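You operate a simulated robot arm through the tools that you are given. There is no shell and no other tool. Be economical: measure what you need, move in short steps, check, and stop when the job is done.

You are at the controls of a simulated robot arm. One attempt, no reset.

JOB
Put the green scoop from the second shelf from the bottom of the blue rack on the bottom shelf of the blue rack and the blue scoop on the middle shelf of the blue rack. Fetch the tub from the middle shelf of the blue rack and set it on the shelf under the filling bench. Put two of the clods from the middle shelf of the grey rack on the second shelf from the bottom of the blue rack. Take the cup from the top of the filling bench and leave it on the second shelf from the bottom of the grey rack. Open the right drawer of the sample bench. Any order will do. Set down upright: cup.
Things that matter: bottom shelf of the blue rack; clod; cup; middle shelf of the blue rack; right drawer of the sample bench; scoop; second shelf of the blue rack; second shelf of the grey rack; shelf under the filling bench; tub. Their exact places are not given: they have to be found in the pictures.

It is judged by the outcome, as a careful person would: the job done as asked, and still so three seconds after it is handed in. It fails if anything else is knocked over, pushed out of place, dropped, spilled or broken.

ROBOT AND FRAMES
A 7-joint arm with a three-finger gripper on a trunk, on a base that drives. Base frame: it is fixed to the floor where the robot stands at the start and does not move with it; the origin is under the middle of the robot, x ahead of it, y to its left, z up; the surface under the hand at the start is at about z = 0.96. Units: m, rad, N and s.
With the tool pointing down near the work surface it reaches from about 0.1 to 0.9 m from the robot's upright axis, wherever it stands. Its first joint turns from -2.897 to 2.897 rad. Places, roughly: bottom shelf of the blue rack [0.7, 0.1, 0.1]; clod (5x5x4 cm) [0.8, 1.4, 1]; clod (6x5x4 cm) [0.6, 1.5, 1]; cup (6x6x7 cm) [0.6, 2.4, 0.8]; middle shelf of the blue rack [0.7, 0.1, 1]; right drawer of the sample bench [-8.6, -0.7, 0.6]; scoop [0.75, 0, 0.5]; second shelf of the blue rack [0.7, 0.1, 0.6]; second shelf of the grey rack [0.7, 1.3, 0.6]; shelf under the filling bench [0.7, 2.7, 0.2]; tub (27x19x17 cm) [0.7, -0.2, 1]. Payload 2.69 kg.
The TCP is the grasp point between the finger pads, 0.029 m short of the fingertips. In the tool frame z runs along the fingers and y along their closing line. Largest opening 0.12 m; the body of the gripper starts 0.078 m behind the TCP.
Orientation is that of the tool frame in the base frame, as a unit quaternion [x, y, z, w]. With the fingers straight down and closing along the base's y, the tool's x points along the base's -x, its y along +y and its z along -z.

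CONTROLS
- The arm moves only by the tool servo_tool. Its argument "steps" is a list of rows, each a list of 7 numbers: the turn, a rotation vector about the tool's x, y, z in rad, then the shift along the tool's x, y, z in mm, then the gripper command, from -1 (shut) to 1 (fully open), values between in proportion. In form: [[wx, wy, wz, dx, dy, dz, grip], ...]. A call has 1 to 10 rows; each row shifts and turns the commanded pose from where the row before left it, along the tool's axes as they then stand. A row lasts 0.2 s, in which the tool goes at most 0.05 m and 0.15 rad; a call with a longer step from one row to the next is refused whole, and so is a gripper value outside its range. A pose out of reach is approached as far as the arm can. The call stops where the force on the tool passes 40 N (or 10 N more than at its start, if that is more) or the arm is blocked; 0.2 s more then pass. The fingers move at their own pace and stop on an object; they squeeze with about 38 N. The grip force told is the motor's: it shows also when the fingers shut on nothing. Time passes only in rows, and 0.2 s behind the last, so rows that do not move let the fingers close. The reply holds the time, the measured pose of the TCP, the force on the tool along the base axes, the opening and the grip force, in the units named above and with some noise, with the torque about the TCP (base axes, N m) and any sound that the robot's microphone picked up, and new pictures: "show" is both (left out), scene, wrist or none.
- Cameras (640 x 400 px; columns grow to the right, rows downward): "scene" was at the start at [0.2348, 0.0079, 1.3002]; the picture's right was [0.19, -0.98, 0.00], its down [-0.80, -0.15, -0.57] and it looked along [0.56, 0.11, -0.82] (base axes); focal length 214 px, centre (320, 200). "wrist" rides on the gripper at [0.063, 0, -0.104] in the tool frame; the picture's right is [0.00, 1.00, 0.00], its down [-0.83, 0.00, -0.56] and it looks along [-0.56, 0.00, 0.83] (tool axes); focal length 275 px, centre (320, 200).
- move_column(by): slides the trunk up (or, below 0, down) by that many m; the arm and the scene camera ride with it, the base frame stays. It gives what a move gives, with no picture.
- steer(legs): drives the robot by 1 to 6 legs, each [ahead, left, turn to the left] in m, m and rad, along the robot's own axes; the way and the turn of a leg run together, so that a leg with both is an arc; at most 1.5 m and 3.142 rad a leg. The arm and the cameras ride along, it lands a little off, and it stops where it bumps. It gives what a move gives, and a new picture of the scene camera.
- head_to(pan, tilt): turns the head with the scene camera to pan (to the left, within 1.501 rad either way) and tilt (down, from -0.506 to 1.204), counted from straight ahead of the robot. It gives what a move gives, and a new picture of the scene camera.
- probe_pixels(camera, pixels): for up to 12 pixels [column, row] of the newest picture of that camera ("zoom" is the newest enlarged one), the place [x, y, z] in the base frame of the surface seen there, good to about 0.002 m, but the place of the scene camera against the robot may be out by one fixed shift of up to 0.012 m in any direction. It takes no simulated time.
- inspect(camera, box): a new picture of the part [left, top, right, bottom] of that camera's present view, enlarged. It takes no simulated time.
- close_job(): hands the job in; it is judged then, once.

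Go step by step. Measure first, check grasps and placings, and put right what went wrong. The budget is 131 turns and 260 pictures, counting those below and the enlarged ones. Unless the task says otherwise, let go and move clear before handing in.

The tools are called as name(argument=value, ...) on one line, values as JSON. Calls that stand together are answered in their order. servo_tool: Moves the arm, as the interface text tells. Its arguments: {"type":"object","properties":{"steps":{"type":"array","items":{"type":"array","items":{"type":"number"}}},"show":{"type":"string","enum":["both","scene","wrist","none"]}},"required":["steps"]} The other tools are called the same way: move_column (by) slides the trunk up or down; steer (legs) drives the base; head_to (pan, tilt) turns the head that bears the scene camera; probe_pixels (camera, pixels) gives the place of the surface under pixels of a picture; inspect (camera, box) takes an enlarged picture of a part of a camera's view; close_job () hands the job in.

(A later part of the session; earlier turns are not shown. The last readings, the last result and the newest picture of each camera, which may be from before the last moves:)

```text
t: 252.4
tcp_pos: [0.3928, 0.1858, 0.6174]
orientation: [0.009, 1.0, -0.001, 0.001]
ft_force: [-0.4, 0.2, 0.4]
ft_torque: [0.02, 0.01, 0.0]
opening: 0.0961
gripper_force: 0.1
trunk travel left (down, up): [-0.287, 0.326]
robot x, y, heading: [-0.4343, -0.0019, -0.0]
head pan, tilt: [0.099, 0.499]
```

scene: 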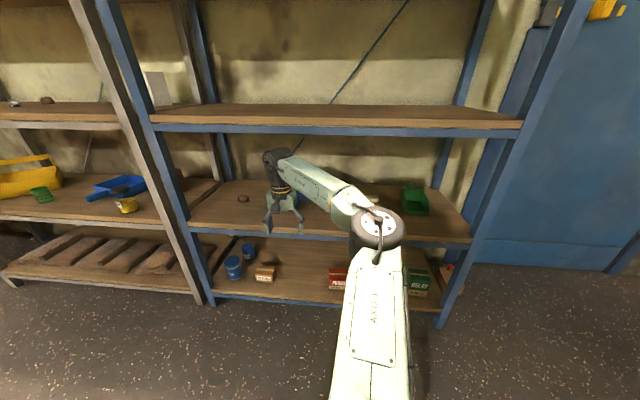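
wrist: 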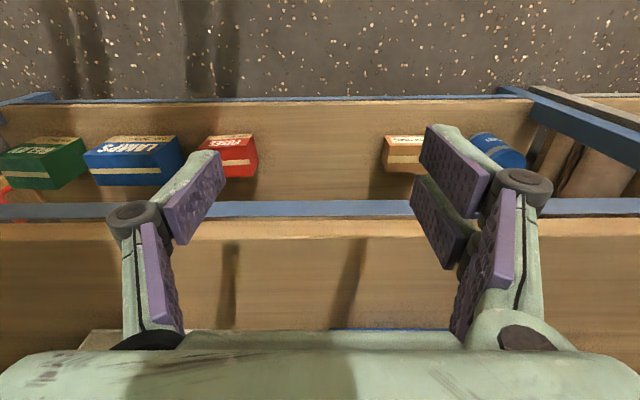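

The scoops are hidden behind the hand. I move left and pan right for a clear view of them.

steer(legs=[[-0.1, 0.65, 0]])

head_to(pan=-0.6, tilt=0.5)

inspect(camera="scene", box=[270, 100, 430, 200])

```text
t: 257.9
tcp_pos: [0.2959, 0.8326, 0.6177]
orientation: [0.01, 1.0, -0.001, 0.001]
ft_force: [-0.1, -0.3, 0.2]
ft_torque: [0.0, -0.04, -0.03]
opening: 0.0962
gripper_force: 0.2
trunk travel left (down, up): [-0.287, 0.326]
robot x, y, heading: [-0.5363, 0.648, -0.001]
head pan, tilt: [0.099, 0.499]
```

scene: 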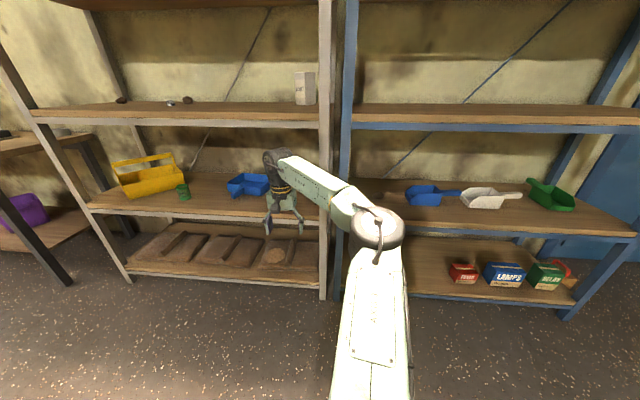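

```text
t: 259.0
tcp_pos: [0.2959, 0.8321, 0.6185]
orientation: [0.011, 1.0, -0.002, 0.001]
ft_force: [0.2, -0.6, -0.4]
ft_torque: [0.0, -0.02, 0.03]
opening: 0.096
gripper_force: 0.2
trunk travel left (down, up): [-0.287, 0.326]
robot x, y, heading: [-0.5372, 0.6476, -0.004]
head pan, tilt: [-0.6, 0.499]
```

scene: 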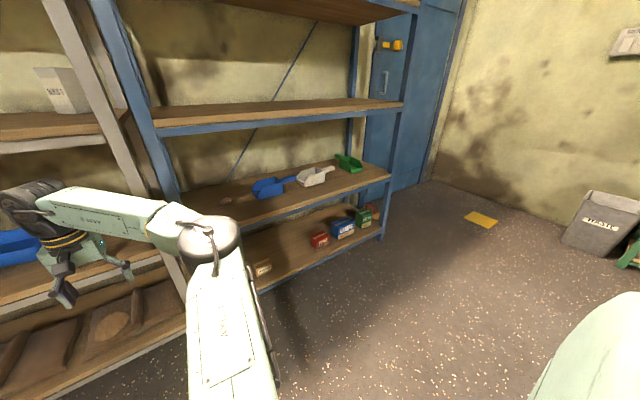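

```text
4.00 times, centred on (350, 150) of scene
```

zoom: 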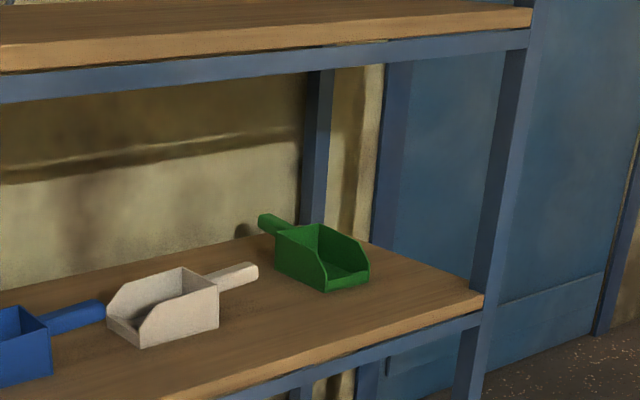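

I zoom on the blue scoop and probe all three.

inspect(camera="scene", box=[220, 150, 380, 250])

probe_pixels(camera="zoom", pixels=[[150, 155], [220, 125], [230, 155], [150, 185], [205, 180], [250, 128], [275, 120], [300, 112], [310, 110], [405, 78], [440, 72], [325, 120]])

```text
4.00 times, centred on (300, 200) of scene
```

zoom: 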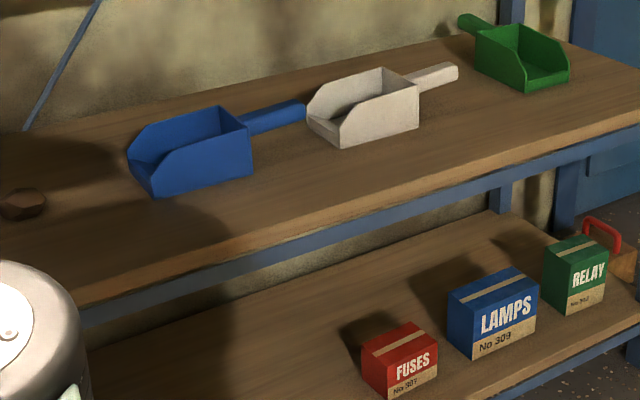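

```text
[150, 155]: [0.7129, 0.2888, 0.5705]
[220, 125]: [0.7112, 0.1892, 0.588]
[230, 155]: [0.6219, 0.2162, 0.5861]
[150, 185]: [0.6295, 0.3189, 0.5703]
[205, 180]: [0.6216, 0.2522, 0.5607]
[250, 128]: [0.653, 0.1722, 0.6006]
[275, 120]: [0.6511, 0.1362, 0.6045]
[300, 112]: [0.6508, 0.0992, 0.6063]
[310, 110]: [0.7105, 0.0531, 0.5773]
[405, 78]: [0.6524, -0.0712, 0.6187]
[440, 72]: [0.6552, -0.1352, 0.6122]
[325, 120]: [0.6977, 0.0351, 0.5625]
```

The blue scoop's front side wall runs along y at x≈0.62, y 0.2–0.3, rising to z≈0.62. I'll turn the hand to close along x with a 29° lean to keep it low, and pinch that wall.

servo_tool(steps=[[0, 0, -0.15, 0, 0, -4, 0.1], [0, 0, -0.15, 0, 0, -4, 0.1], [0, 0, -0.15, 0, 0, -4, 0.1], [0, 0, -0.15, 0, 0, -4, 0.1], [0, 0, -0.15, 0, 0, -4, 0.1], [0, 0, -0.15, 0, 0, -4, 0.1], [0, 0, -0.15, 0, 0, -4, 0.1], [0, 0, -0.15, 0, 0, -4, 0.1], [0, 0, -0.15, 0, 0, -4, 0.1], [0, 0, -0.15, 0, 0, -4, 0.1]], show="none")

servo_tool(steps=[[0, 0, -0.09, 0, 0, -1, 0.1], [0, -0.13, 0, 0, 0, 0, 0.1], [0, -0.13, 0, 0, 0, 0, 0.1], [0, -0.13, 0, 0, 0, 0, 0.1], [0, -0.13, 0, 0, 0, 0, 0.1]], show="none")

steer(legs=[[0, -0.607, 0]])

head_to(pan=0.2, tilt=0.5)

servo_tool(steps=[[0, 0, 0, 0, 0, 0, 0.1]], show="wrist")

```text
t: 261.2
tcp_pos: [0.2846, 0.823, 0.6345]
orientation: [-0.371, 0.929, 0.0, -0.002]
ft_force: [-0.8, -1.2, 0.9]
ft_torque: [0.01, -0.01, -0.01]
opening: 0.0659
gripper_force: 0.0
out of reach, approached as far as the arm can: row 6, 7, 8, 9, 10
trunk travel left (down, up): [-0.287, 0.326]
robot x, y, heading: [-0.5293, 0.6455, -0.003]
head pan, tilt: [-0.6, 0.499]
```

```text
t: 262.4
tcp_pos: [0.285, 0.8234, 0.6357]
orientation: [-0.358, 0.898, 0.097, 0.238]
ft_force: [0.4, 0.0, 0.1]
ft_torque: [0.0, -0.03, -0.04]
opening: 0.0661
gripper_force: 0.0
out of reach, approached as far as the arm can: row 1
trunk travel left (down, up): [-0.287, 0.326]
robot x, y, heading: [-0.535, 0.6492, -0.002]
head pan, tilt: [-0.6, 0.499]
```

```text
t: 267.5
tcp_pos: [0.2844, 0.2193, 0.6351]
orientation: [-0.362, 0.897, 0.097, 0.236]
ft_force: [0.7, 0.1, 0.3]
ft_torque: [-0.01, 0.0, -0.04]
opening: 0.066
gripper_force: 0.0
trunk travel left (down, up): [-0.287, 0.326]
robot x, y, heading: [-0.5331, 0.0394, 0.0]
head pan, tilt: [-0.6, 0.499]
```

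scene: 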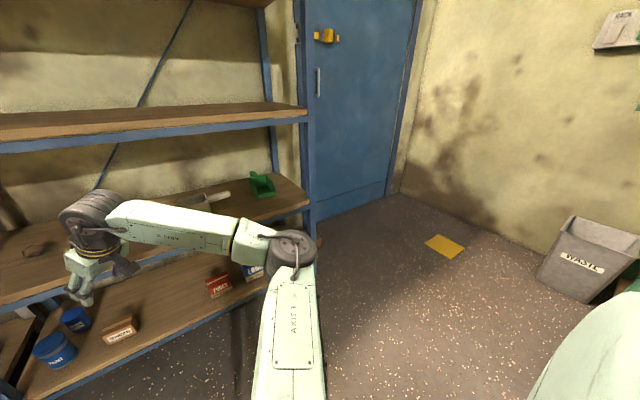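

```text
t: 268.7
tcp_pos: [0.2849, 0.2193, 0.6347]
orientation: [-0.361, 0.897, 0.097, 0.237]
ft_force: [-0.3, -0.6, 0.6]
ft_torque: [-0.02, 0.03, 0.0]
opening: 0.066
gripper_force: 0.1
trunk travel left (down, up): [-0.287, 0.326]
robot x, y, heading: [-0.5338, 0.0413, 0.004]
head pan, tilt: [0.201, 0.499]
```

scene: 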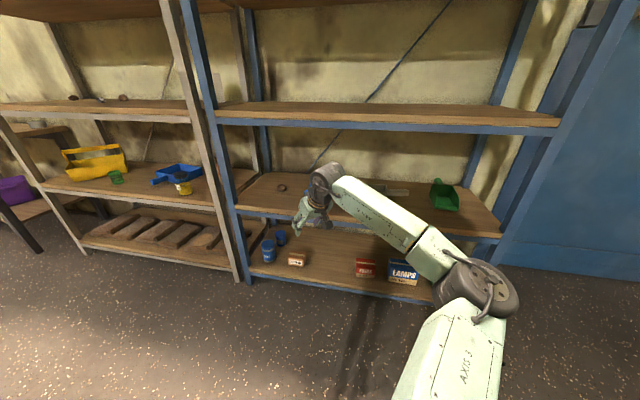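

```text
t: 269.1
tcp_pos: [0.2842, 0.2192, 0.6354]
orientation: [-0.361, 0.897, 0.096, 0.236]
ft_force: [0.4, 0.4, -0.2]
ft_torque: [0.0, 0.0, -0.01]
opening: 0.066
gripper_force: 0.1
trunk travel left (down, up): [-0.287, 0.326]
robot x, y, heading: [-0.5336, 0.0401, 0.0]
head pan, tilt: [0.201, 0.499]
```

wrist: 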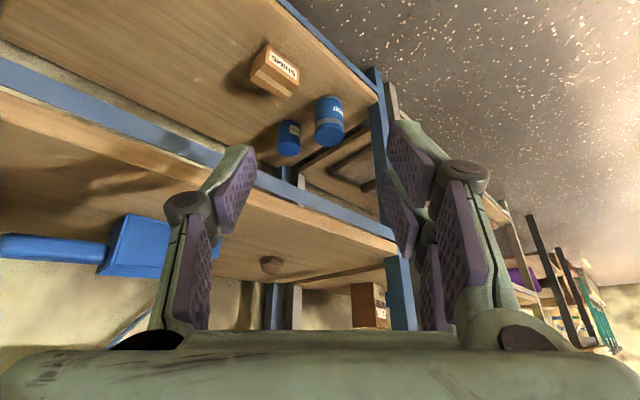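

The wrist limit stopped the turn at 43°. I'll undo the lean and turn the other way (+90°), then lean again.

servo_tool(steps=[[0, 0.13, 0, 0, 0, 0, 0.1], [0, 0.13, 0, 0, 0, 0, 0.1], [0, 0.13, 0, 0, 0, 0, 0.1], [0, 0.13, 0, 0, 0, 0, 0.1], [0, 0, 0.15, 0, 0, 0, 0.1], [0, 0, 0.15, 0, 0, 0, 0.1], [0, 0, 0.15, 0, 0, 0, 0.1], [0, 0, 0.15, 0, 0, 0, 0.1], [0, 0, 0.15, 0, 0, 0, 0.1], [0, 0, 0.15, 0, 0, 0, 0.1]], show="none")

servo_tool(steps=[[0, 0, 0.15, 0, 0, 0, 0.1], [0, 0, 0.15, 0, 0, 0, 0.1], [0, 0, 0.15, 0, 0, 0, 0.1], [0, 0, 0.15, 0, 0, 0, 0.1], [0, 0, 0.15, 0, 0, 0, 0.1], [0, 0, 0.15, 0, 0, 0, 0.1], [0, 0, 0.15, 0, 0, 0, 0.1], [0, 0, 0.15, 0, 0, 0, 0.1], [0, 0, 0.15, 0, 0, 0, 0.1], [0, 0, 0.08, 0, 0, 0, 0.1]], show="none")

servo_tool(steps=[[0, 0.13, 0, 0, 0, -10, 0.1], [0, 0.13, 0, 0, 0, -10, 0.1], [0, 0.13, 0, 0, 0, 0, 0.1], [0, 0.13, 0, 0, 0, 0, 0.1]], show="both")

```text
t: 271.3
tcp_pos: [0.2847, 0.2216, 0.6345]
orientation: [0.068, 0.998, 0.0, -0.001]
ft_force: [-0.2, 0.2, 0.6]
ft_torque: [0.04, -0.02, 0.0]
opening: 0.0662
gripper_force: 0.0
trunk travel left (down, up): [-0.287, 0.326]
robot x, y, heading: [-0.5344, 0.0372, 0.005]
head pan, tilt: [0.201, 0.499]
```

```text
t: 273.5
tcp_pos: [0.2843, 0.2203, 0.6349]
orientation: [0.705, 0.709, -0.001, -0.001]
ft_force: [0.1, -0.4, 0.1]
ft_torque: [0.03, -0.01, -0.01]
opening: 0.0657
gripper_force: 0.1
trunk travel left (down, up): [-0.287, 0.326]
robot x, y, heading: [-0.535, 0.0405, 0.003]
head pan, tilt: [0.201, 0.499]
```

```text
t: 274.5
tcp_pos: [0.2842, 0.2186, 0.6554]
orientation: [0.681, 0.686, 0.181, -0.184]
ft_force: [0.4, 0.4, -0.7]
ft_torque: [-0.04, 0.02, 0.01]
opening: 0.0663
gripper_force: 0.1
trunk travel left (down, up): [-0.287, 0.326]
robot x, y, heading: [-0.5349, 0.04, 0.002]
head pan, tilt: [0.201, 0.499]
```

scene: 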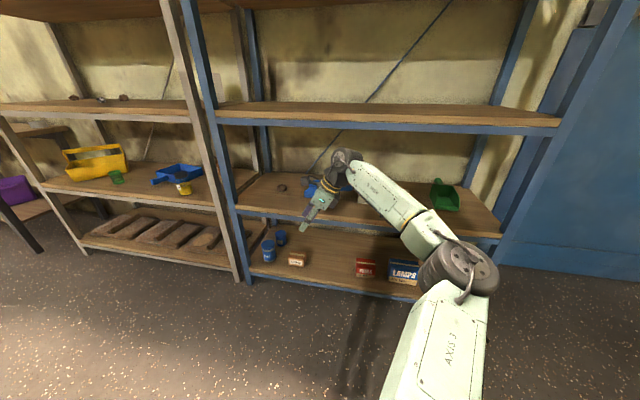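
wrist: 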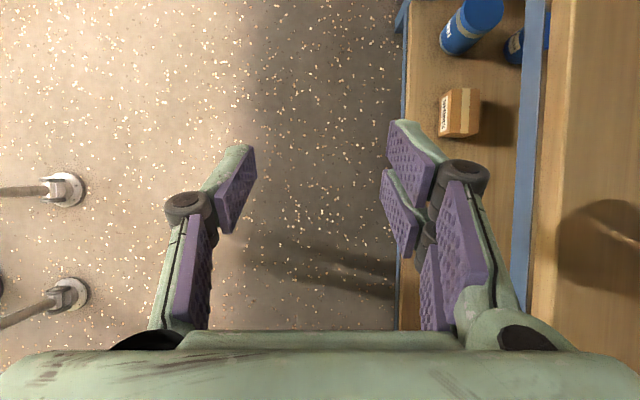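

Orientation is right (closing along x, 30° lean). I check the wrist top, then drive in so the wall sits between the fingers.

probe_pixels(camera="scene", pixels=[[345, 152], [360, 163], [335, 158], [400, 200], [312, 190], [310, 180]])

steer(legs=[[0.24, 0.005, 0]])

servo_tool(steps=[[0, 0, 0, 0, 0, 0, 0.1]], show="wrist")

```text
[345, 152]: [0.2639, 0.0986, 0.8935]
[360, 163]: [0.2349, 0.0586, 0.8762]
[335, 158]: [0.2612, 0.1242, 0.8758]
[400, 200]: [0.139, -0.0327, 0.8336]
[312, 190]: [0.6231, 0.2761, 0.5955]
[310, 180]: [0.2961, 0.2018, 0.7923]
```

```text
t: 276.2
tcp_pos: [0.5228, 0.223, 0.6555]
orientation: [0.682, 0.685, 0.18, -0.183]
ft_force: [0.3, 0.0, -0.5]
ft_torque: [-0.01, 0.0, 0.03]
opening: 0.0661
gripper_force: 0.1
trunk travel left (down, up): [-0.287, 0.326]
robot x, y, heading: [-0.2953, 0.0455, -0.002]
head pan, tilt: [0.201, 0.499]
```

scene: 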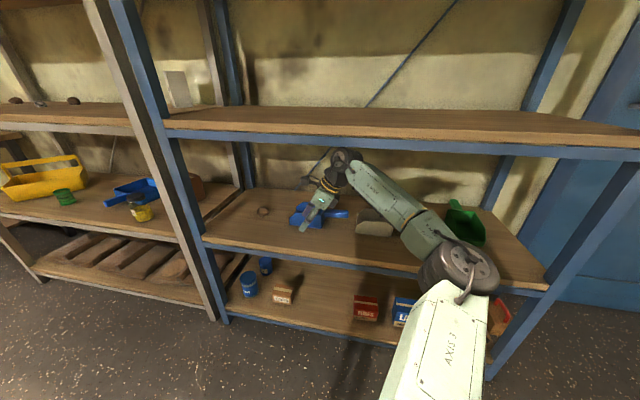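

```text
t: 276.6
tcp_pos: [0.5238, 0.2226, 0.6557]
orientation: [0.682, 0.685, 0.18, -0.184]
ft_force: [-0.6, 0.0, 0.2]
ft_torque: [-0.02, 0.01, 0.03]
opening: 0.0659
gripper_force: 0.1
trunk travel left (down, up): [-0.287, 0.326]
robot x, y, heading: [-0.2978, 0.047, -0.0]
head pan, tilt: [0.201, 0.499]
```

wrist: 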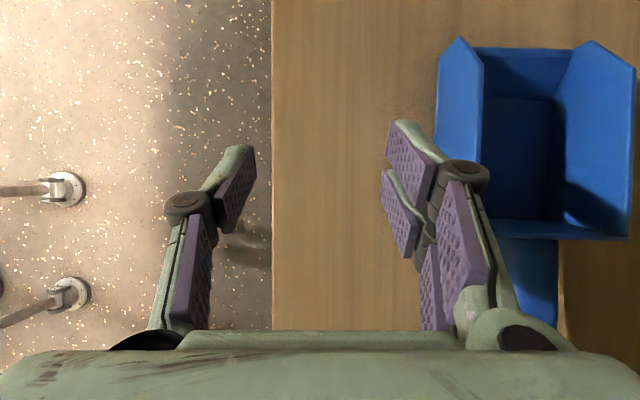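

A clear view of the blue pan. I probe its left side wall and rim.

probe_pixels(camera="wrist", pixels=[[480, 120], [478, 200], [484, 220], [470, 150], [445, 120], [490, 150], [510, 230], [600, 200], [575, 60], [460, 45], [530, 270], [550, 150]])

```text
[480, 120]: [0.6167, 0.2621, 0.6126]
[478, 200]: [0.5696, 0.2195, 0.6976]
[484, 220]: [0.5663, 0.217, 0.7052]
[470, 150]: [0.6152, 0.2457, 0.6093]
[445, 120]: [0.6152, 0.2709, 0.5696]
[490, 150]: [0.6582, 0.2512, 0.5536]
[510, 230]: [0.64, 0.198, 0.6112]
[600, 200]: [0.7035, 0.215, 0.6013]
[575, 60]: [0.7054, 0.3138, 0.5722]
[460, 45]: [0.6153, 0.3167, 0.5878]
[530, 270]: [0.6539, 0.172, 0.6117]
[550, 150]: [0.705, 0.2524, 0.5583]
```

The wall's outer face is at x=0.615, top z≈0.613. I shift to straddle it at y≈0.245, descend and grip.

servo_tool(steps=[[0, 0, 0, 19, 0, 11, 0.1], [0, 0, 0, 0, 46.5, 0, 0.1], [0, 0, 0, 0, 46.5, 0, 0.1], [0, 0, 0, 0, 0, 0, 0.1]], show="wrist")

```text
t: 277.6
tcp_pos: [0.6153, 0.2455, 0.6565]
orientation: [0.682, 0.685, 0.18, -0.183]
ft_force: [-0.5, 0.7, 0.4]
ft_torque: [-0.03, -0.02, 0.01]
opening: 0.066
gripper_force: 0.1
trunk travel left (down, up): [-0.287, 0.326]
robot x, y, heading: [-0.3004, 0.0438, -0.001]
head pan, tilt: [0.201, 0.499]
```

wrist: 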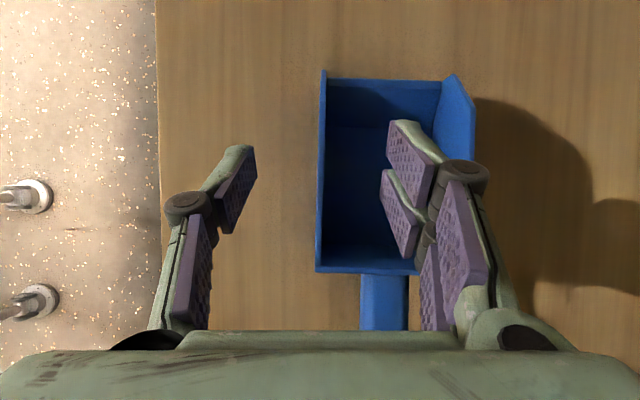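

Wall is centred (column 320). Descend and close.

servo_tool(steps=[[0, 0, 0, -14, 0, 24, 0.1], [0, 0, 0, -14, 0, 24, 0.1], [0, 0, 0, 0, 0, 0, -1], [0, 0, 0, 0, 0, 0, -1], [0, 0, 0, 0, 0, 0, -1], [0, 0, 0, 0, 0, 0, -1], [0, 0, 0, 0, 0, 0, -1], [0, 0, 0, 0, 0, 0, -1], [0, 0, 0, 8, 0, -14, -1], [0, 0, 0, 8, 0, -14, -1]], show="both")

```text
t: 279.8
tcp_pos: [0.6154, 0.2455, 0.6301]
orientation: [0.681, 0.685, 0.179, -0.184]
ft_force: [-0.3, 0.6, -1.6]
ft_torque: [0.0, 0.07, 0.01]
opening: 0.0058
gripper_force: 32.4
trunk travel left (down, up): [-0.287, 0.326]
robot x, y, heading: [-0.2913, 0.0429, -0.005]
head pan, tilt: [0.201, 0.499]
```

scene: 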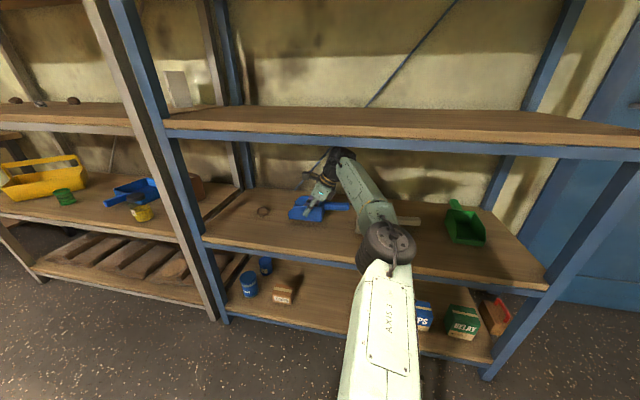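
wrist: 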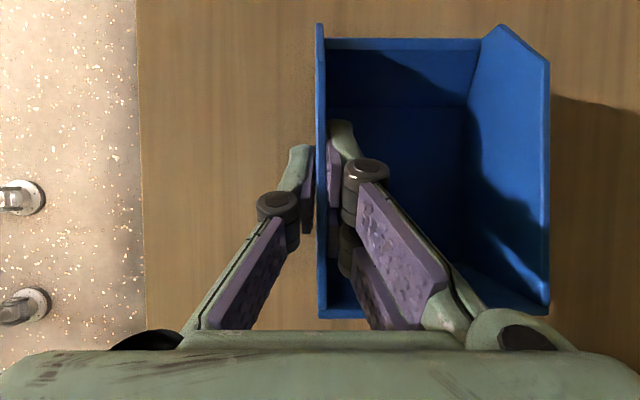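

Scoop lifted. I back out, raise to the middle shelf level and re-enter.

steer(legs=[[-0.45, 0, 0]])

move_column(by=0.32)

servo_tool(steps=[[0, 0, 0, 21, 0, -36, -1], [0, 0, 0, 24, 0, -41, -1]], show="scene")

```text
t: 282.6
tcp_pos: [0.1674, 0.2437, 0.6318]
orientation: [0.682, 0.684, 0.18, -0.183]
ft_force: [-0.5, 0.6, -1.2]
ft_torque: [0.02, 0.08, 0.01]
opening: 0.0059
gripper_force: 32.7
trunk travel left (down, up): [-0.287, 0.326]
robot x, y, heading: [-0.7449, 0.0456, -0.002]
head pan, tilt: [0.201, 0.499]
```

scene: 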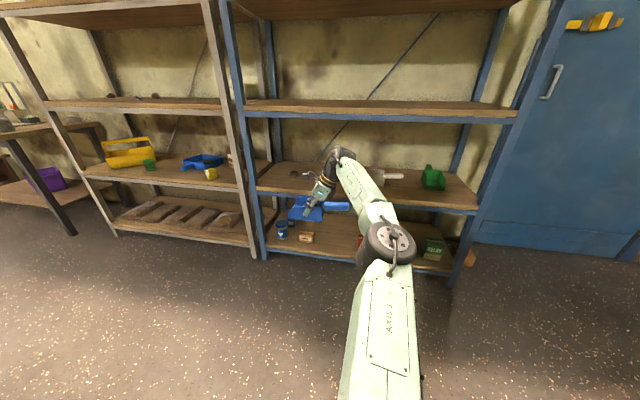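

```text
t: 285.7
tcp_pos: [0.1684, 0.2443, 0.9521]
orientation: [0.682, 0.684, 0.18, -0.184]
ft_force: [0.4, 1.1, -1.4]
ft_torque: [0.04, 0.05, 0.02]
opening: 0.0059
gripper_force: 32.9
trunk travel left (down, up): [-0.607, 0.006]
robot x, y, heading: [-0.7447, 0.047, -0.004]
head pan, tilt: [0.201, 0.499]
```

```text
t: 286.3
tcp_pos: [0.1645, 0.2453, 1.0417]
orientation: [0.681, 0.685, 0.181, -0.183]
ft_force: [0.1, -0.4, -1.6]
ft_torque: [0.04, 0.04, -0.02]
opening: 0.0062
gripper_force: 32.7
trunk travel left (down, up): [-0.607, 0.006]
robot x, y, heading: [-0.744, 0.0461, 0.002]
head pan, tilt: [0.201, 0.499]
```

scene: 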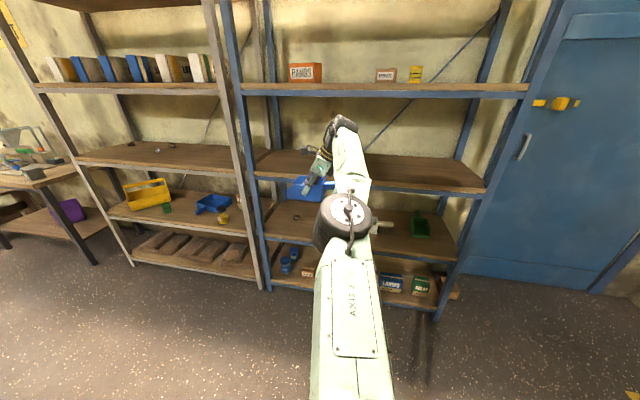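

The arm is rather stretched, so I pull in 8 cm, then drive onto the middle shelf.

servo_tool(steps=[[0, 0, 0, 0, -40, 0, -1], [0, 0, 0, 0, -40, 0, -1]], show="none")

steer(legs=[[0.52, 0, 0]])

```text
t: 286.9
tcp_pos: [0.153, 0.2517, 1.0608]
orientation: [0.681, 0.686, 0.179, -0.184]
ft_force: [-0.7, 0.2, 0.0]
ft_torque: [-0.03, 0.08, -0.01]
opening: 0.006
gripper_force: 32.1
out of reach, approached as far as the arm can: row 1, 2
trunk travel left (down, up): [-0.607, 0.006]
robot x, y, heading: [-0.747, 0.0464, -0.004]
head pan, tilt: [0.201, 0.499]
```

```text
t: 290.0
tcp_pos: [0.6748, 0.2535, 1.0604]
orientation: [0.682, 0.685, 0.179, -0.183]
ft_force: [-0.2, 0.8, -1.2]
ft_torque: [0.07, 0.05, 0.0]
opening: 0.0058
gripper_force: 32.4
trunk travel left (down, up): [-0.607, 0.006]
robot x, y, heading: [-0.2237, 0.0494, -0.002]
head pan, tilt: [0.201, 0.499]
```

scene: 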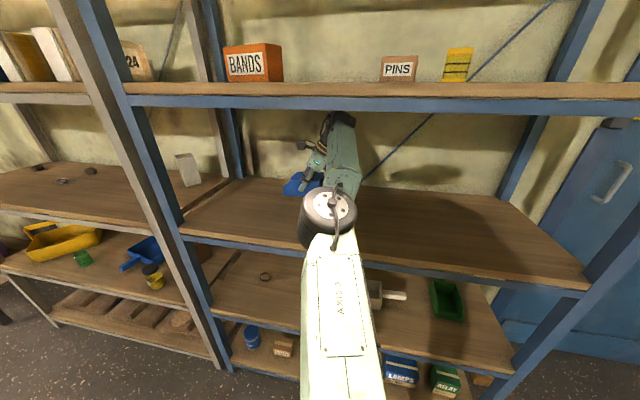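

The arm locked straight again, but the scoop is over the shelf. I lower it with the trunk instead.

move_column(by=-0.043)

servo_tool(steps=[[0, 0, 0, 0, 0, 0, -1]], show="both")

```text
t: 290.8
tcp_pos: [0.6751, 0.2539, 1.0169]
orientation: [0.682, 0.685, 0.179, -0.183]
ft_force: [1.3, -0.6, -1.3]
ft_torque: [0.04, 0.05, 0.01]
opening: 0.0059
gripper_force: 32.9
trunk travel left (down, up): [-0.564, 0.049]
robot x, y, heading: [-0.2211, 0.0468, 0.002]
head pan, tilt: [0.201, 0.499]
```

```text
t: 291.2
tcp_pos: [0.6744, 0.2534, 1.0167]
orientation: [0.682, 0.685, 0.178, -0.184]
ft_force: [0.1, -0.1, -1.7]
ft_torque: [0.02, 0.04, 0.05]
opening: 0.0063
gripper_force: 32.8
trunk travel left (down, up): [-0.564, 0.049]
robot x, y, heading: [-0.2237, 0.0442, -0.001]
head pan, tilt: [0.201, 0.499]
```

scene: 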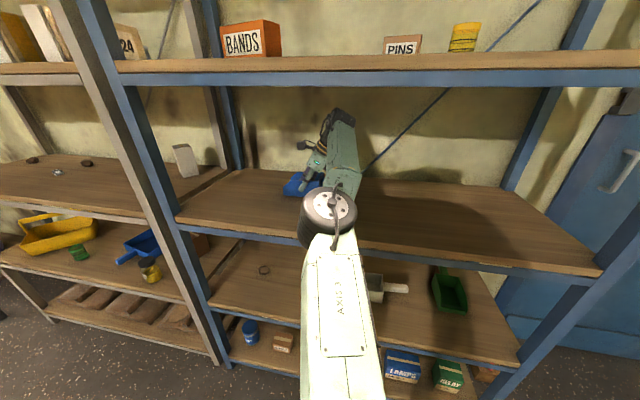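
wrist: 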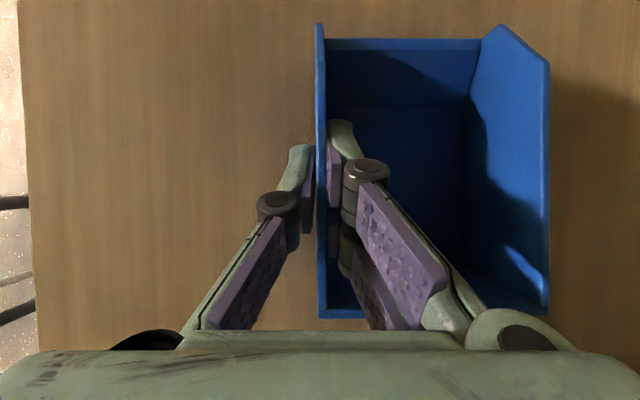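

Lowering the final few millimetres to contact.

move_column(by=-0.005)

move_column(by=-0.004)

```text
t: 291.8
tcp_pos: [0.6751, 0.2531, 1.0119]
orientation: [0.681, 0.686, 0.178, -0.184]
ft_force: [-0.6, -0.5, -2.0]
ft_torque: [0.01, 0.05, 0.0]
opening: 0.0063
gripper_force: 31.7
trunk travel left (down, up): [-0.559, 0.054]
robot x, y, heading: [-0.2273, 0.0494, 0.0]
head pan, tilt: [0.201, 0.499]
```

```text
t: 292.3
tcp_pos: [0.6755, 0.2535, 1.0094]
orientation: [0.681, 0.686, 0.179, -0.184]
ft_force: [1.0, 0.4, 5.8]
ft_torque: [-0.1, -0.07, 0.05]
opening: 0.0062
gripper_force: 32.6
trunk travel left (down, up): [-0.555, 0.058]
robot x, y, heading: [-0.2244, 0.0456, 0.0]
head pan, tilt: [0.201, 0.499]
```

Contact at ~6 N. I release, raise, and back out.

servo_tool(steps=[[0, 0, 0, 0, 0, 0, 0.15], [0, 0, 0, 0, 0, 0, 0.15], [0, 0, 0, 0, 0, 0, 0.15], [0, 0, 0, 0, 0, 0, 0.15], [0, 0, 0, 0, 0, 0, 0.15]], show="none")

move_column(by=0.055)

servo_tool(steps=[[0, 0, 0, 0, 0, 0, 0.15]], show="wrist")

```text
t: 293.5
tcp_pos: [0.6753, 0.2532, 1.0078]
orientation: [0.683, 0.684, 0.179, -0.183]
ft_force: [-0.1, 0.1, 0.8]
ft_torque: [-0.02, -0.02, 0.02]
opening: 0.0689
gripper_force: 0.1
trunk travel left (down, up): [-0.555, 0.058]
robot x, y, heading: [-0.2268, 0.0461, -0.001]
head pan, tilt: [0.201, 0.499]
```

```text
t: 294.5
tcp_pos: [0.676, 0.2529, 1.0622]
orientation: [0.682, 0.685, 0.179, -0.184]
ft_force: [0.5, -0.4, 0.0]
ft_torque: [0.01, 0.02, 0.01]
opening: 0.0689
gripper_force: 0.0
trunk travel left (down, up): [-0.61, 0.003]
robot x, y, heading: [-0.2242, 0.0473, -0.0]
head pan, tilt: [0.201, 0.499]
```

```text
t: 294.9
tcp_pos: [0.6754, 0.253, 1.0632]
orientation: [0.682, 0.685, 0.179, -0.184]
ft_force: [-1.1, 0.4, -0.1]
ft_torque: [-0.01, 0.0, 0.02]
opening: 0.0689
gripper_force: 0.1
trunk travel left (down, up): [-0.61, 0.003]
robot x, y, heading: [-0.2216, 0.0475, 0.002]
head pan, tilt: [0.201, 0.499]
```

wrist: 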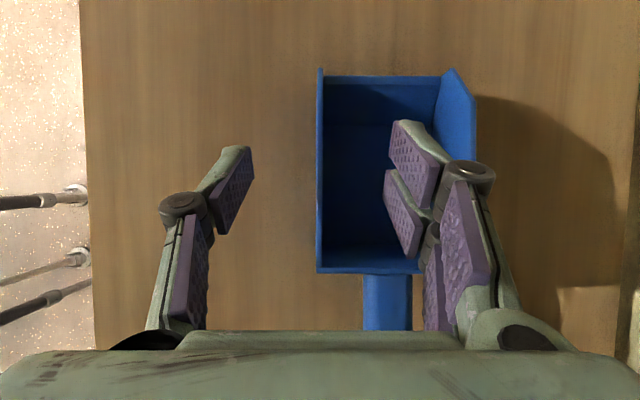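

Scoop is released and standing. I back out and unlock the elbow with a left yaw as before.

steer(legs=[[-0.55, 0, 0]])

servo_tool(steps=[[0.075, 0, -0.13, 0, 0, 0, 0.15], [0.075, 0, -0.13, 0, 0, 0, 0.15], [0.075, 0, -0.13, 0, 0, 0, 0.15], [0.075, 0, -0.13, 0, 0, 0, 0.15], [0.075, 0, -0.13, 0, 0, 0, 0.15]], show="scene")

```text
t: 298.0
tcp_pos: [0.1249, 0.2503, 1.0634]
orientation: [0.683, 0.684, 0.179, -0.184]
ft_force: [-0.5, -0.2, -0.1]
ft_torque: [0.01, -0.01, -0.02]
opening: 0.0689
gripper_force: 0.1
trunk travel left (down, up): [-0.61, 0.003]
robot x, y, heading: [-0.7772, 0.0476, -0.008]
head pan, tilt: [0.201, 0.499]
```

scene: 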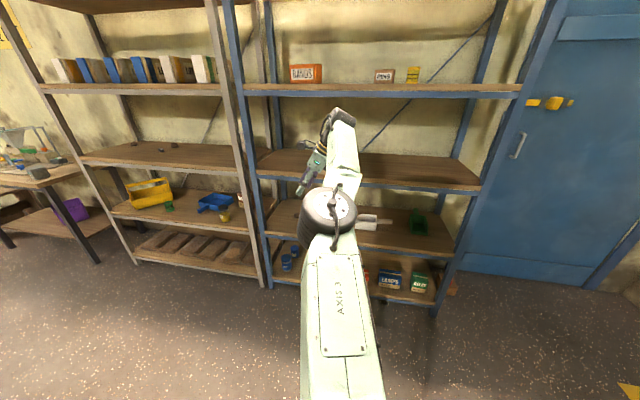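

```text
t: 299.2
tcp_pos: [0.0438, 0.2454, 1.0345]
orientation: [0.394, 0.882, 0.102, -0.238]
ft_force: [0.2, 0.1, 0.0]
ft_torque: [0.02, -0.04, -0.04]
opening: 0.0688
gripper_force: 0.1
out of reach, approached as far as the arm can: row 1, 2, 3, 4, 5
trunk travel left (down, up): [-0.61, 0.003]
robot x, y, heading: [-0.7757, 0.0489, -0.008]
head pan, tilt: [0.201, 0.499]
```

scene: 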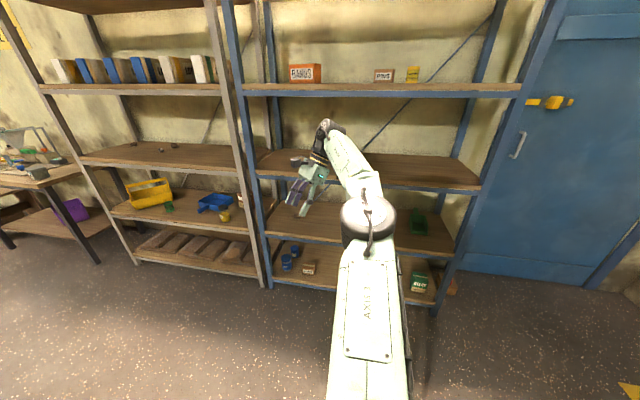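

The elbow bent again. I rotate back to the standard vertical orientation and pull in.

servo_tool(steps=[[0.0303, -0.0707, -0.117, 0, 0, 0, 0.5], [0.0303, -0.0707, -0.117, 0, 0, 0, 0.5], [0.0303, -0.0707, -0.117, 0, 0, 0, 0.5], [0.0303, -0.0707, -0.117, 0, 0, 0, 0.5], [0.0303, -0.0707, -0.117, 0, 0, 0, 0.5], [0.0303, -0.0707, -0.117, 0, 0, 0, 0.5], [0.0303, -0.0707, -0.117, 0, 0, 0, 0.5]], show="none")

servo_tool(steps=[[0, 0, 0, 30, 0, 0, 0.5], [0, 0, 0, 30, 0, 0, 0.5], [0, 0, 0, 30, 0, 0, 0.5]], show="scene")

```text
t: 300.8
tcp_pos: [0.0441, 0.247, 1.0352]
orientation: [-0.011, 1.0, 0.0, 0.001]
ft_force: [0.4, 0.6, 0.9]
ft_torque: [0.0, 0.0, 0.0]
opening: 0.0901
gripper_force: 0.1
trunk travel left (down, up): [-0.61, 0.003]
robot x, y, heading: [-0.776, 0.0469, -0.006]
head pan, tilt: [0.201, 0.499]
```

```text
t: 301.6
tcp_pos: [-0.0472, 0.2445, 1.0356]
orientation: [-0.01, 1.0, 0.0, -0.001]
ft_force: [-0.3, 0.0, 0.1]
ft_torque: [0.01, -0.02, -0.01]
opening: 0.09
gripper_force: 0.0
trunk travel left (down, up): [-0.61, 0.003]
robot x, y, heading: [-0.7753, 0.045, -0.003]
head pan, tilt: [0.201, 0.499]
```

scene: 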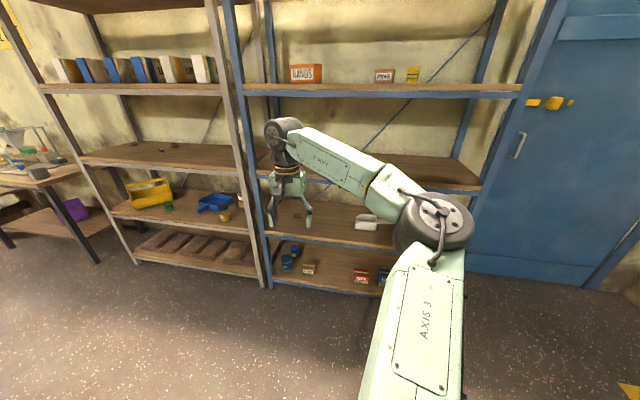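

The elbow is well bent now. Next is the green scoop: I'll pitch the hand forward, lower the trunk to the second-shelf level and drive right to view it.

servo_tool(steps=[[0, -0.145, 0.02, 0, 0, 0, 0.2], [0, -0.145, 0, 0, 0, 0, 0.2], [0, -0.145, 0, 0, 0, 0, 0.2], [0, -0.145, 0, 0, 0, 0, 0.2], [0, -0.145, 0, 0, 0, 0, 0.2], [0, -0.145, 0, 0, 0, 0, 0.2]], show="none")

move_column(by=-0.36)

steer(legs=[[0, -0.6, 0], [0.2, 0, 0]])

servo_tool(steps=[[0, 0, 0, 0, 0, 0, 0.2]], show="wrist")

```text
t: 303.0
tcp_pos: [-0.046, 0.2462, 1.0351]
orientation: [0.0, 0.907, 0.001, 0.422]
ft_force: [0.6, 0.1, -0.3]
ft_torque: [0.01, 0.01, 0.0]
opening: 0.0719
gripper_force: 0.0
trunk travel left (down, up): [-0.61, 0.003]
robot x, y, heading: [-0.7716, 0.0483, 0.001]
head pan, tilt: [0.201, 0.499]
```

```text
t: 306.5
tcp_pos: [-0.0463, 0.2451, 0.6753]
orientation: [0.0, 0.907, 0.001, 0.421]
ft_force: [0.1, 0.6, 0.8]
ft_torque: [0.01, 0.02, -0.03]
opening: 0.0719
gripper_force: 0.0
trunk travel left (down, up): [-0.25, 0.363]
robot x, y, heading: [-0.7748, 0.0477, -0.001]
head pan, tilt: [0.201, 0.499]
```

```text
t: 312.9
tcp_pos: [0.1498, -0.3549, 0.6741]
orientation: [0.0, 0.907, 0.001, 0.421]
ft_force: [0.4, 1.0, 0.0]
ft_torque: [0.04, -0.03, -0.01]
opening: 0.0722
gripper_force: 0.0
trunk travel left (down, up): [-0.25, 0.363]
robot x, y, heading: [-0.5816, -0.5584, -0.002]
head pan, tilt: [0.201, 0.499]
```

scene: 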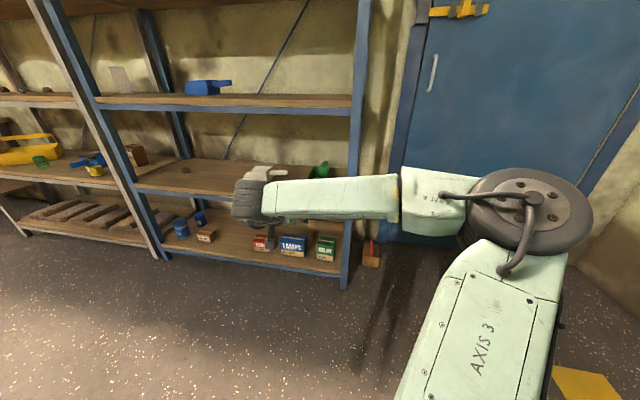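

```text
t: 313.3
tcp_pos: [0.1495, -0.3569, 0.6737]
orientation: [0.0, 0.907, 0.001, 0.421]
ft_force: [0.4, -0.3, -0.4]
ft_torque: [-0.01, 0.0, 0.0]
opening: 0.0721
gripper_force: 0.1
trunk travel left (down, up): [-0.25, 0.363]
robot x, y, heading: [-0.5787, -0.5532, -0.003]
head pan, tilt: [0.201, 0.499]
```

wrist: 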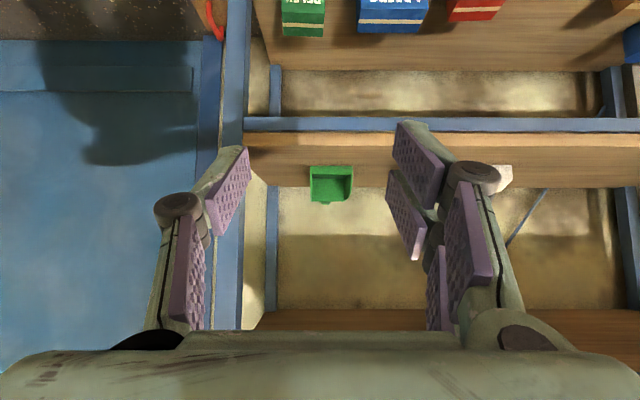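

The blue scoop is visible on the middle shelf (205,88). The green one is at wrist (331,184), mouth toward me; I zoom and probe it.

inspect(camera="wrist", box=[290, 145, 370, 220])

probe_pixels(camera="wrist", pixels=[[313, 170], [350, 170], [312, 190], [351, 190], [330, 180], [313, 199], [347, 199], [330, 203], [322, 168], [340, 168]])

probe_pixels(camera="scene", pixels=[[345, 190], [350, 165], [205, 90], [320, 170], [325, 175], [270, 187], [320, 225], [205, 210], [230, 235], [210, 237], [262, 243], [290, 243]])

```text
5.33 times, centred on (330, 182) of wrist
```

zoom: 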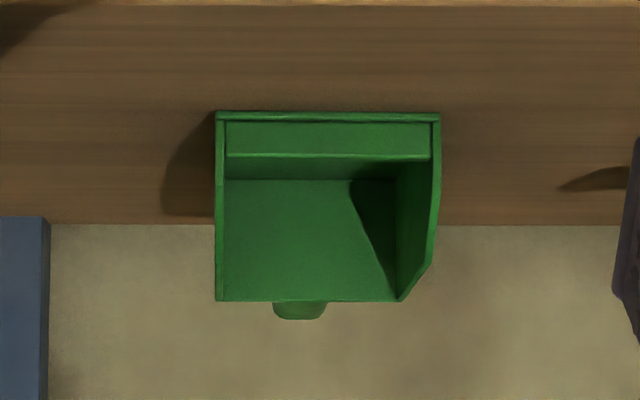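

```text
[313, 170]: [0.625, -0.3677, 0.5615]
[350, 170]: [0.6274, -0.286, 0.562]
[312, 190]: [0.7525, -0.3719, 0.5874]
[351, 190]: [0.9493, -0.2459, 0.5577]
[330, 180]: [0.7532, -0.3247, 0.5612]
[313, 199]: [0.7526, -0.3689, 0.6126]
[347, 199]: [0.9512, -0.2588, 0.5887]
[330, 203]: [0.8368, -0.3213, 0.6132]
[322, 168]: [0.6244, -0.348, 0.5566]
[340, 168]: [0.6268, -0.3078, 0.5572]
```

```text
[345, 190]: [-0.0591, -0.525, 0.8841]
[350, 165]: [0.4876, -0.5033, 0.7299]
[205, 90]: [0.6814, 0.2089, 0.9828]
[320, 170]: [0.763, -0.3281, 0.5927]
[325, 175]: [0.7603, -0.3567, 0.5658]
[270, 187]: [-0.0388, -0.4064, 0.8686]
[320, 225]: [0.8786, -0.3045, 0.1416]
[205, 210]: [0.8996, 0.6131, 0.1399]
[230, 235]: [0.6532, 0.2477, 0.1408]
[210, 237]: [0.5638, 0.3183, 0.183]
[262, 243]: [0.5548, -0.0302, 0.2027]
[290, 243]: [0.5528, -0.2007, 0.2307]
```

The green pan's left wall is at y≈-0.283 (x 0.63–0.76). I'll stretch the arm (to keep the forearm off the post), align in y and slide in with a finger on each side of that wall.

servo_tool(steps=[[0, 0, 0, -19.3, 0, 42.6, 0.0], [0, 0, 0, -19.3, 0, 42.6, 0.0], [0, 0, 0, -19.3, 0, 42.6, 0.0], [0, 0, 0, -19.3, 0, 42.6, 0.0], [0, 0, 0, -19.3, 0, 42.6, 0.0], [0, 0, 0, -19.3, 0, 42.6, 0.0]], show="none")

steer(legs=[[0, 0.073, 0]])

servo_tool(steps=[[0, 0, 0, 0, 0, 0, 0.0]], show="wrist")

```text
t: 314.7
tcp_pos: [0.4199, -0.3552, 0.5978]
orientation: [-0.001, 0.907, 0.001, 0.42]
ft_force: [0.4, 0.4, -1.0]
ft_torque: [0.02, 0.04, 0.03]
opening: 0.0599
gripper_force: 0.1
trunk travel left (down, up): [-0.25, 0.363]
robot x, y, heading: [-0.5761, -0.5522, -0.004]
head pan, tilt: [0.201, 0.499]
```

```text
t: 315.9
tcp_pos: [0.4191, -0.2819, 0.5993]
orientation: [-0.001, 0.907, 0.0, 0.421]
ft_force: [0.3, 0.4, 1.1]
ft_torque: [-0.04, 0.01, 0.02]
opening: 0.06
gripper_force: 0.1
trunk travel left (down, up): [-0.25, 0.363]
robot x, y, heading: [-0.5772, -0.4805, 0.001]
head pan, tilt: [0.201, 0.499]
```

scene: 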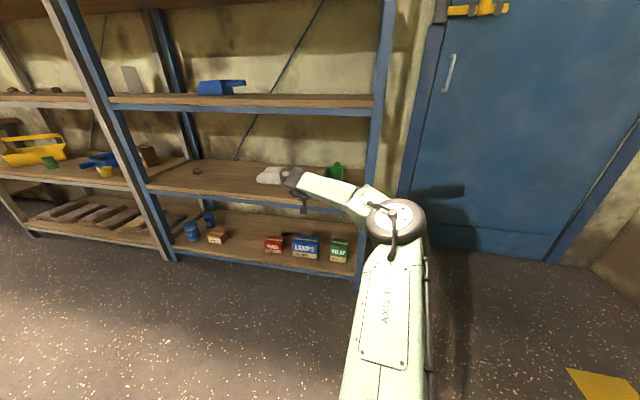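

```text
t: 316.3
tcp_pos: [0.4198, -0.2811, 0.5991]
orientation: [-0.001, 0.907, 0.001, 0.421]
ft_force: [-0.4, -0.2, 0.4]
ft_torque: [0.0, 0.0, 0.0]
opening: 0.0601
gripper_force: 0.0
trunk travel left (down, up): [-0.25, 0.363]
robot x, y, heading: [-0.5802, -0.4851, -0.001]
head pan, tilt: [0.201, 0.499]
```

wrist: 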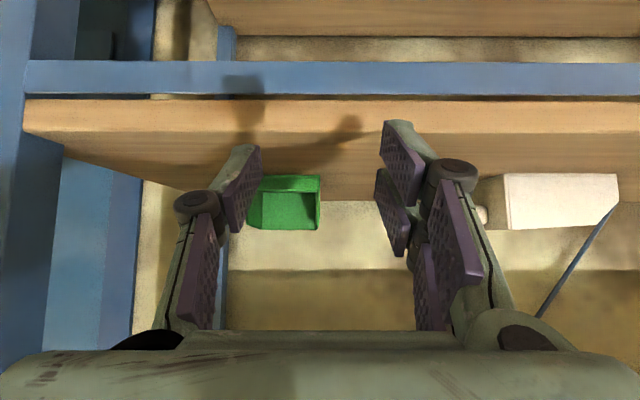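

The pan's left wall lines up at column ~320. I drive in, checking the post clearance on the way.

steer(legs=[[0.15, 0, 0]])

probe_pixels(camera="scene", pixels=[[330, 188], [350, 200], [370, 205], [395, 205], [420, 215], [310, 178], [375, 190], [365, 240]])

servo_tool(steps=[[0, 0, 0, 0, 0, 0, 0.0]], show="wrist")

```text
t: 317.7
tcp_pos: [0.5686, -0.2841, 0.5985]
orientation: [0.0, 0.907, 0.001, 0.421]
ft_force: [-0.4, -0.1, -0.1]
ft_torque: [0.02, 0.01, 0.01]
opening: 0.06
gripper_force: 0.0
trunk travel left (down, up): [-0.25, 0.363]
robot x, y, heading: [-0.4284, -0.4808, -0.004]
head pan, tilt: [0.201, 0.499]
```

scene: 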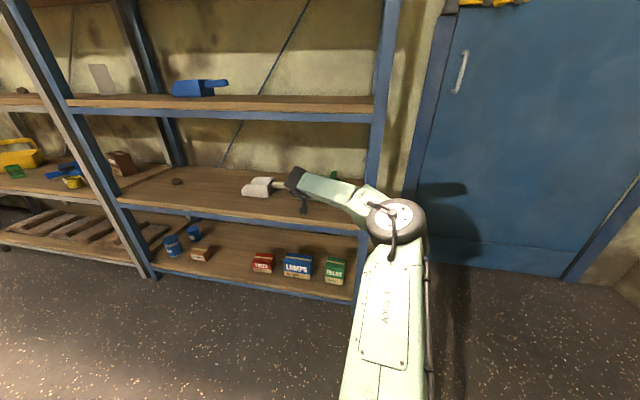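

```text
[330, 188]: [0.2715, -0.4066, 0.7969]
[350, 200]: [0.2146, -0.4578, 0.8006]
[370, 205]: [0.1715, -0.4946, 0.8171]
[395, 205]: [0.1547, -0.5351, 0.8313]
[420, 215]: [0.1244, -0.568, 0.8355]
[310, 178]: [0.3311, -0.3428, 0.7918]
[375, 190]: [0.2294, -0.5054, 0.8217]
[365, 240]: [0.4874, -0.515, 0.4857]
```

```text
t: 318.1
tcp_pos: [0.5686, -0.2834, 0.5988]
orientation: [0.0, 0.907, 0.0, 0.421]
ft_force: [-0.5, -1.0, -0.1]
ft_torque: [-0.02, 0.02, 0.0]
opening: 0.0599
gripper_force: 0.1
trunk travel left (down, up): [-0.25, 0.363]
robot x, y, heading: [-0.4334, -0.4815, -0.003]
head pan, tilt: [0.201, 0.499]
```

wrist: 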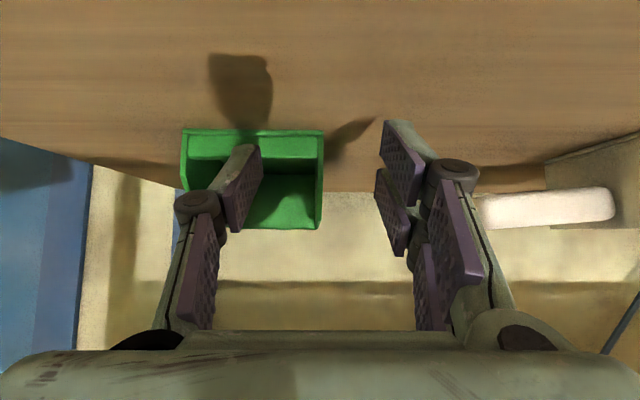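

Clearances are fine. I drive the last 13 cm and grip the wall.

steer(legs=[[0.13, 0, 0]])

servo_tool(steps=[[0, 0, 0, 0, 0, 0, 0.0]], show="wrist")

```text
t: 319.4
tcp_pos: [0.6988, -0.2835, 0.5976]
orientation: [0.0, 0.907, 0.0, 0.421]
ft_force: [-0.3, -0.1, 0.4]
ft_torque: [0.02, 0.0, 0.0]
opening: 0.0601
gripper_force: 0.1
trunk travel left (down, up): [-0.25, 0.363]
robot x, y, heading: [-0.3044, -0.4838, -0.005]
head pan, tilt: [0.201, 0.499]
```

scene: 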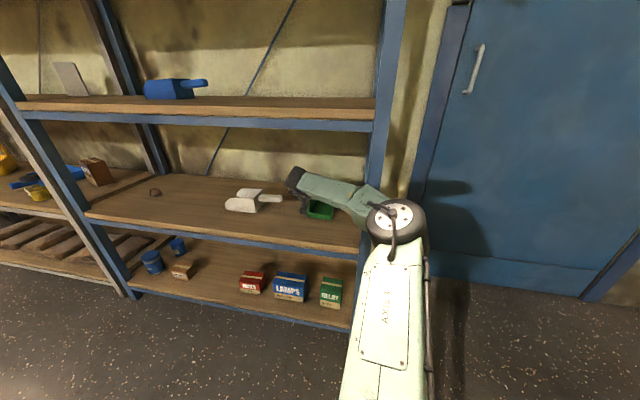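

```text
t: 319.8
tcp_pos: [0.6996, -0.2831, 0.5997]
orientation: [0.0, 0.907, 0.0, 0.421]
ft_force: [0.1, 0.0, 0.7]
ft_torque: [-0.01, -0.03, 0.03]
opening: 0.06
gripper_force: 0.1
trunk travel left (down, up): [-0.25, 0.363]
robot x, y, heading: [-0.302, -0.4805, -0.003]
head pan, tilt: [0.201, 0.499]
```

wrist: 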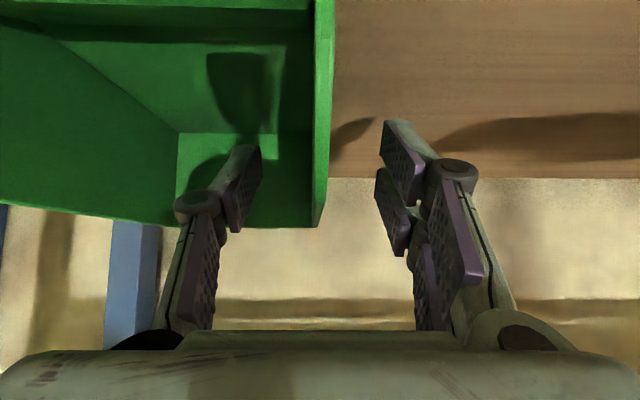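

Wall centred; close and lift.

servo_tool(steps=[[0, 0, 0, 0, 0, 0, -1], [0, 0, 0, 0, 0, 0, -1], [0, 0, 0, 0, 0, 0, -1], [0, 0, 0, 0, 0, 0, -1], [0, 0, 0, 0, 0, 0, -1], [0, 0, 0, 0, 0, 0, -1], [0, 0, 0, -11.5, 0, -9.7, -1], [0, 0, 0, -11.5, 0, -9.7, -1]], show="both")

```text
t: 321.6
tcp_pos: [0.6997, -0.283, 0.6283]
orientation: [0.001, 0.907, 0.001, 0.421]
ft_force: [0.9, -0.5, -1.6]
ft_torque: [0.03, 0.04, -0.03]
opening: 0.0062
gripper_force: 32.4
trunk travel left (down, up): [-0.25, 0.363]
robot x, y, heading: [-0.2976, -0.4838, -0.002]
head pan, tilt: [0.201, 0.499]
```

scene: 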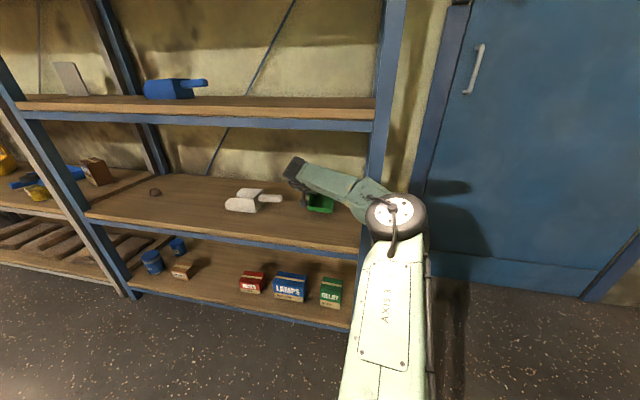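
wrist: 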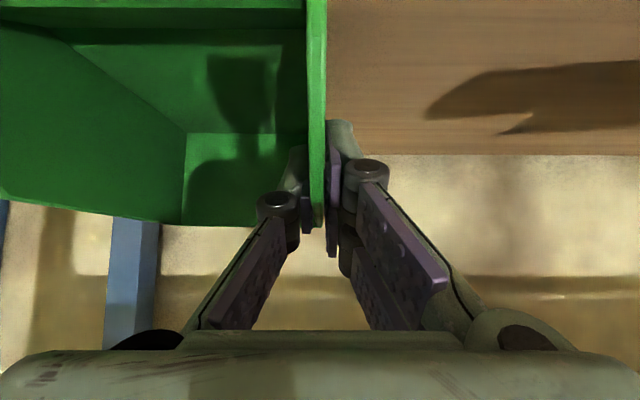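

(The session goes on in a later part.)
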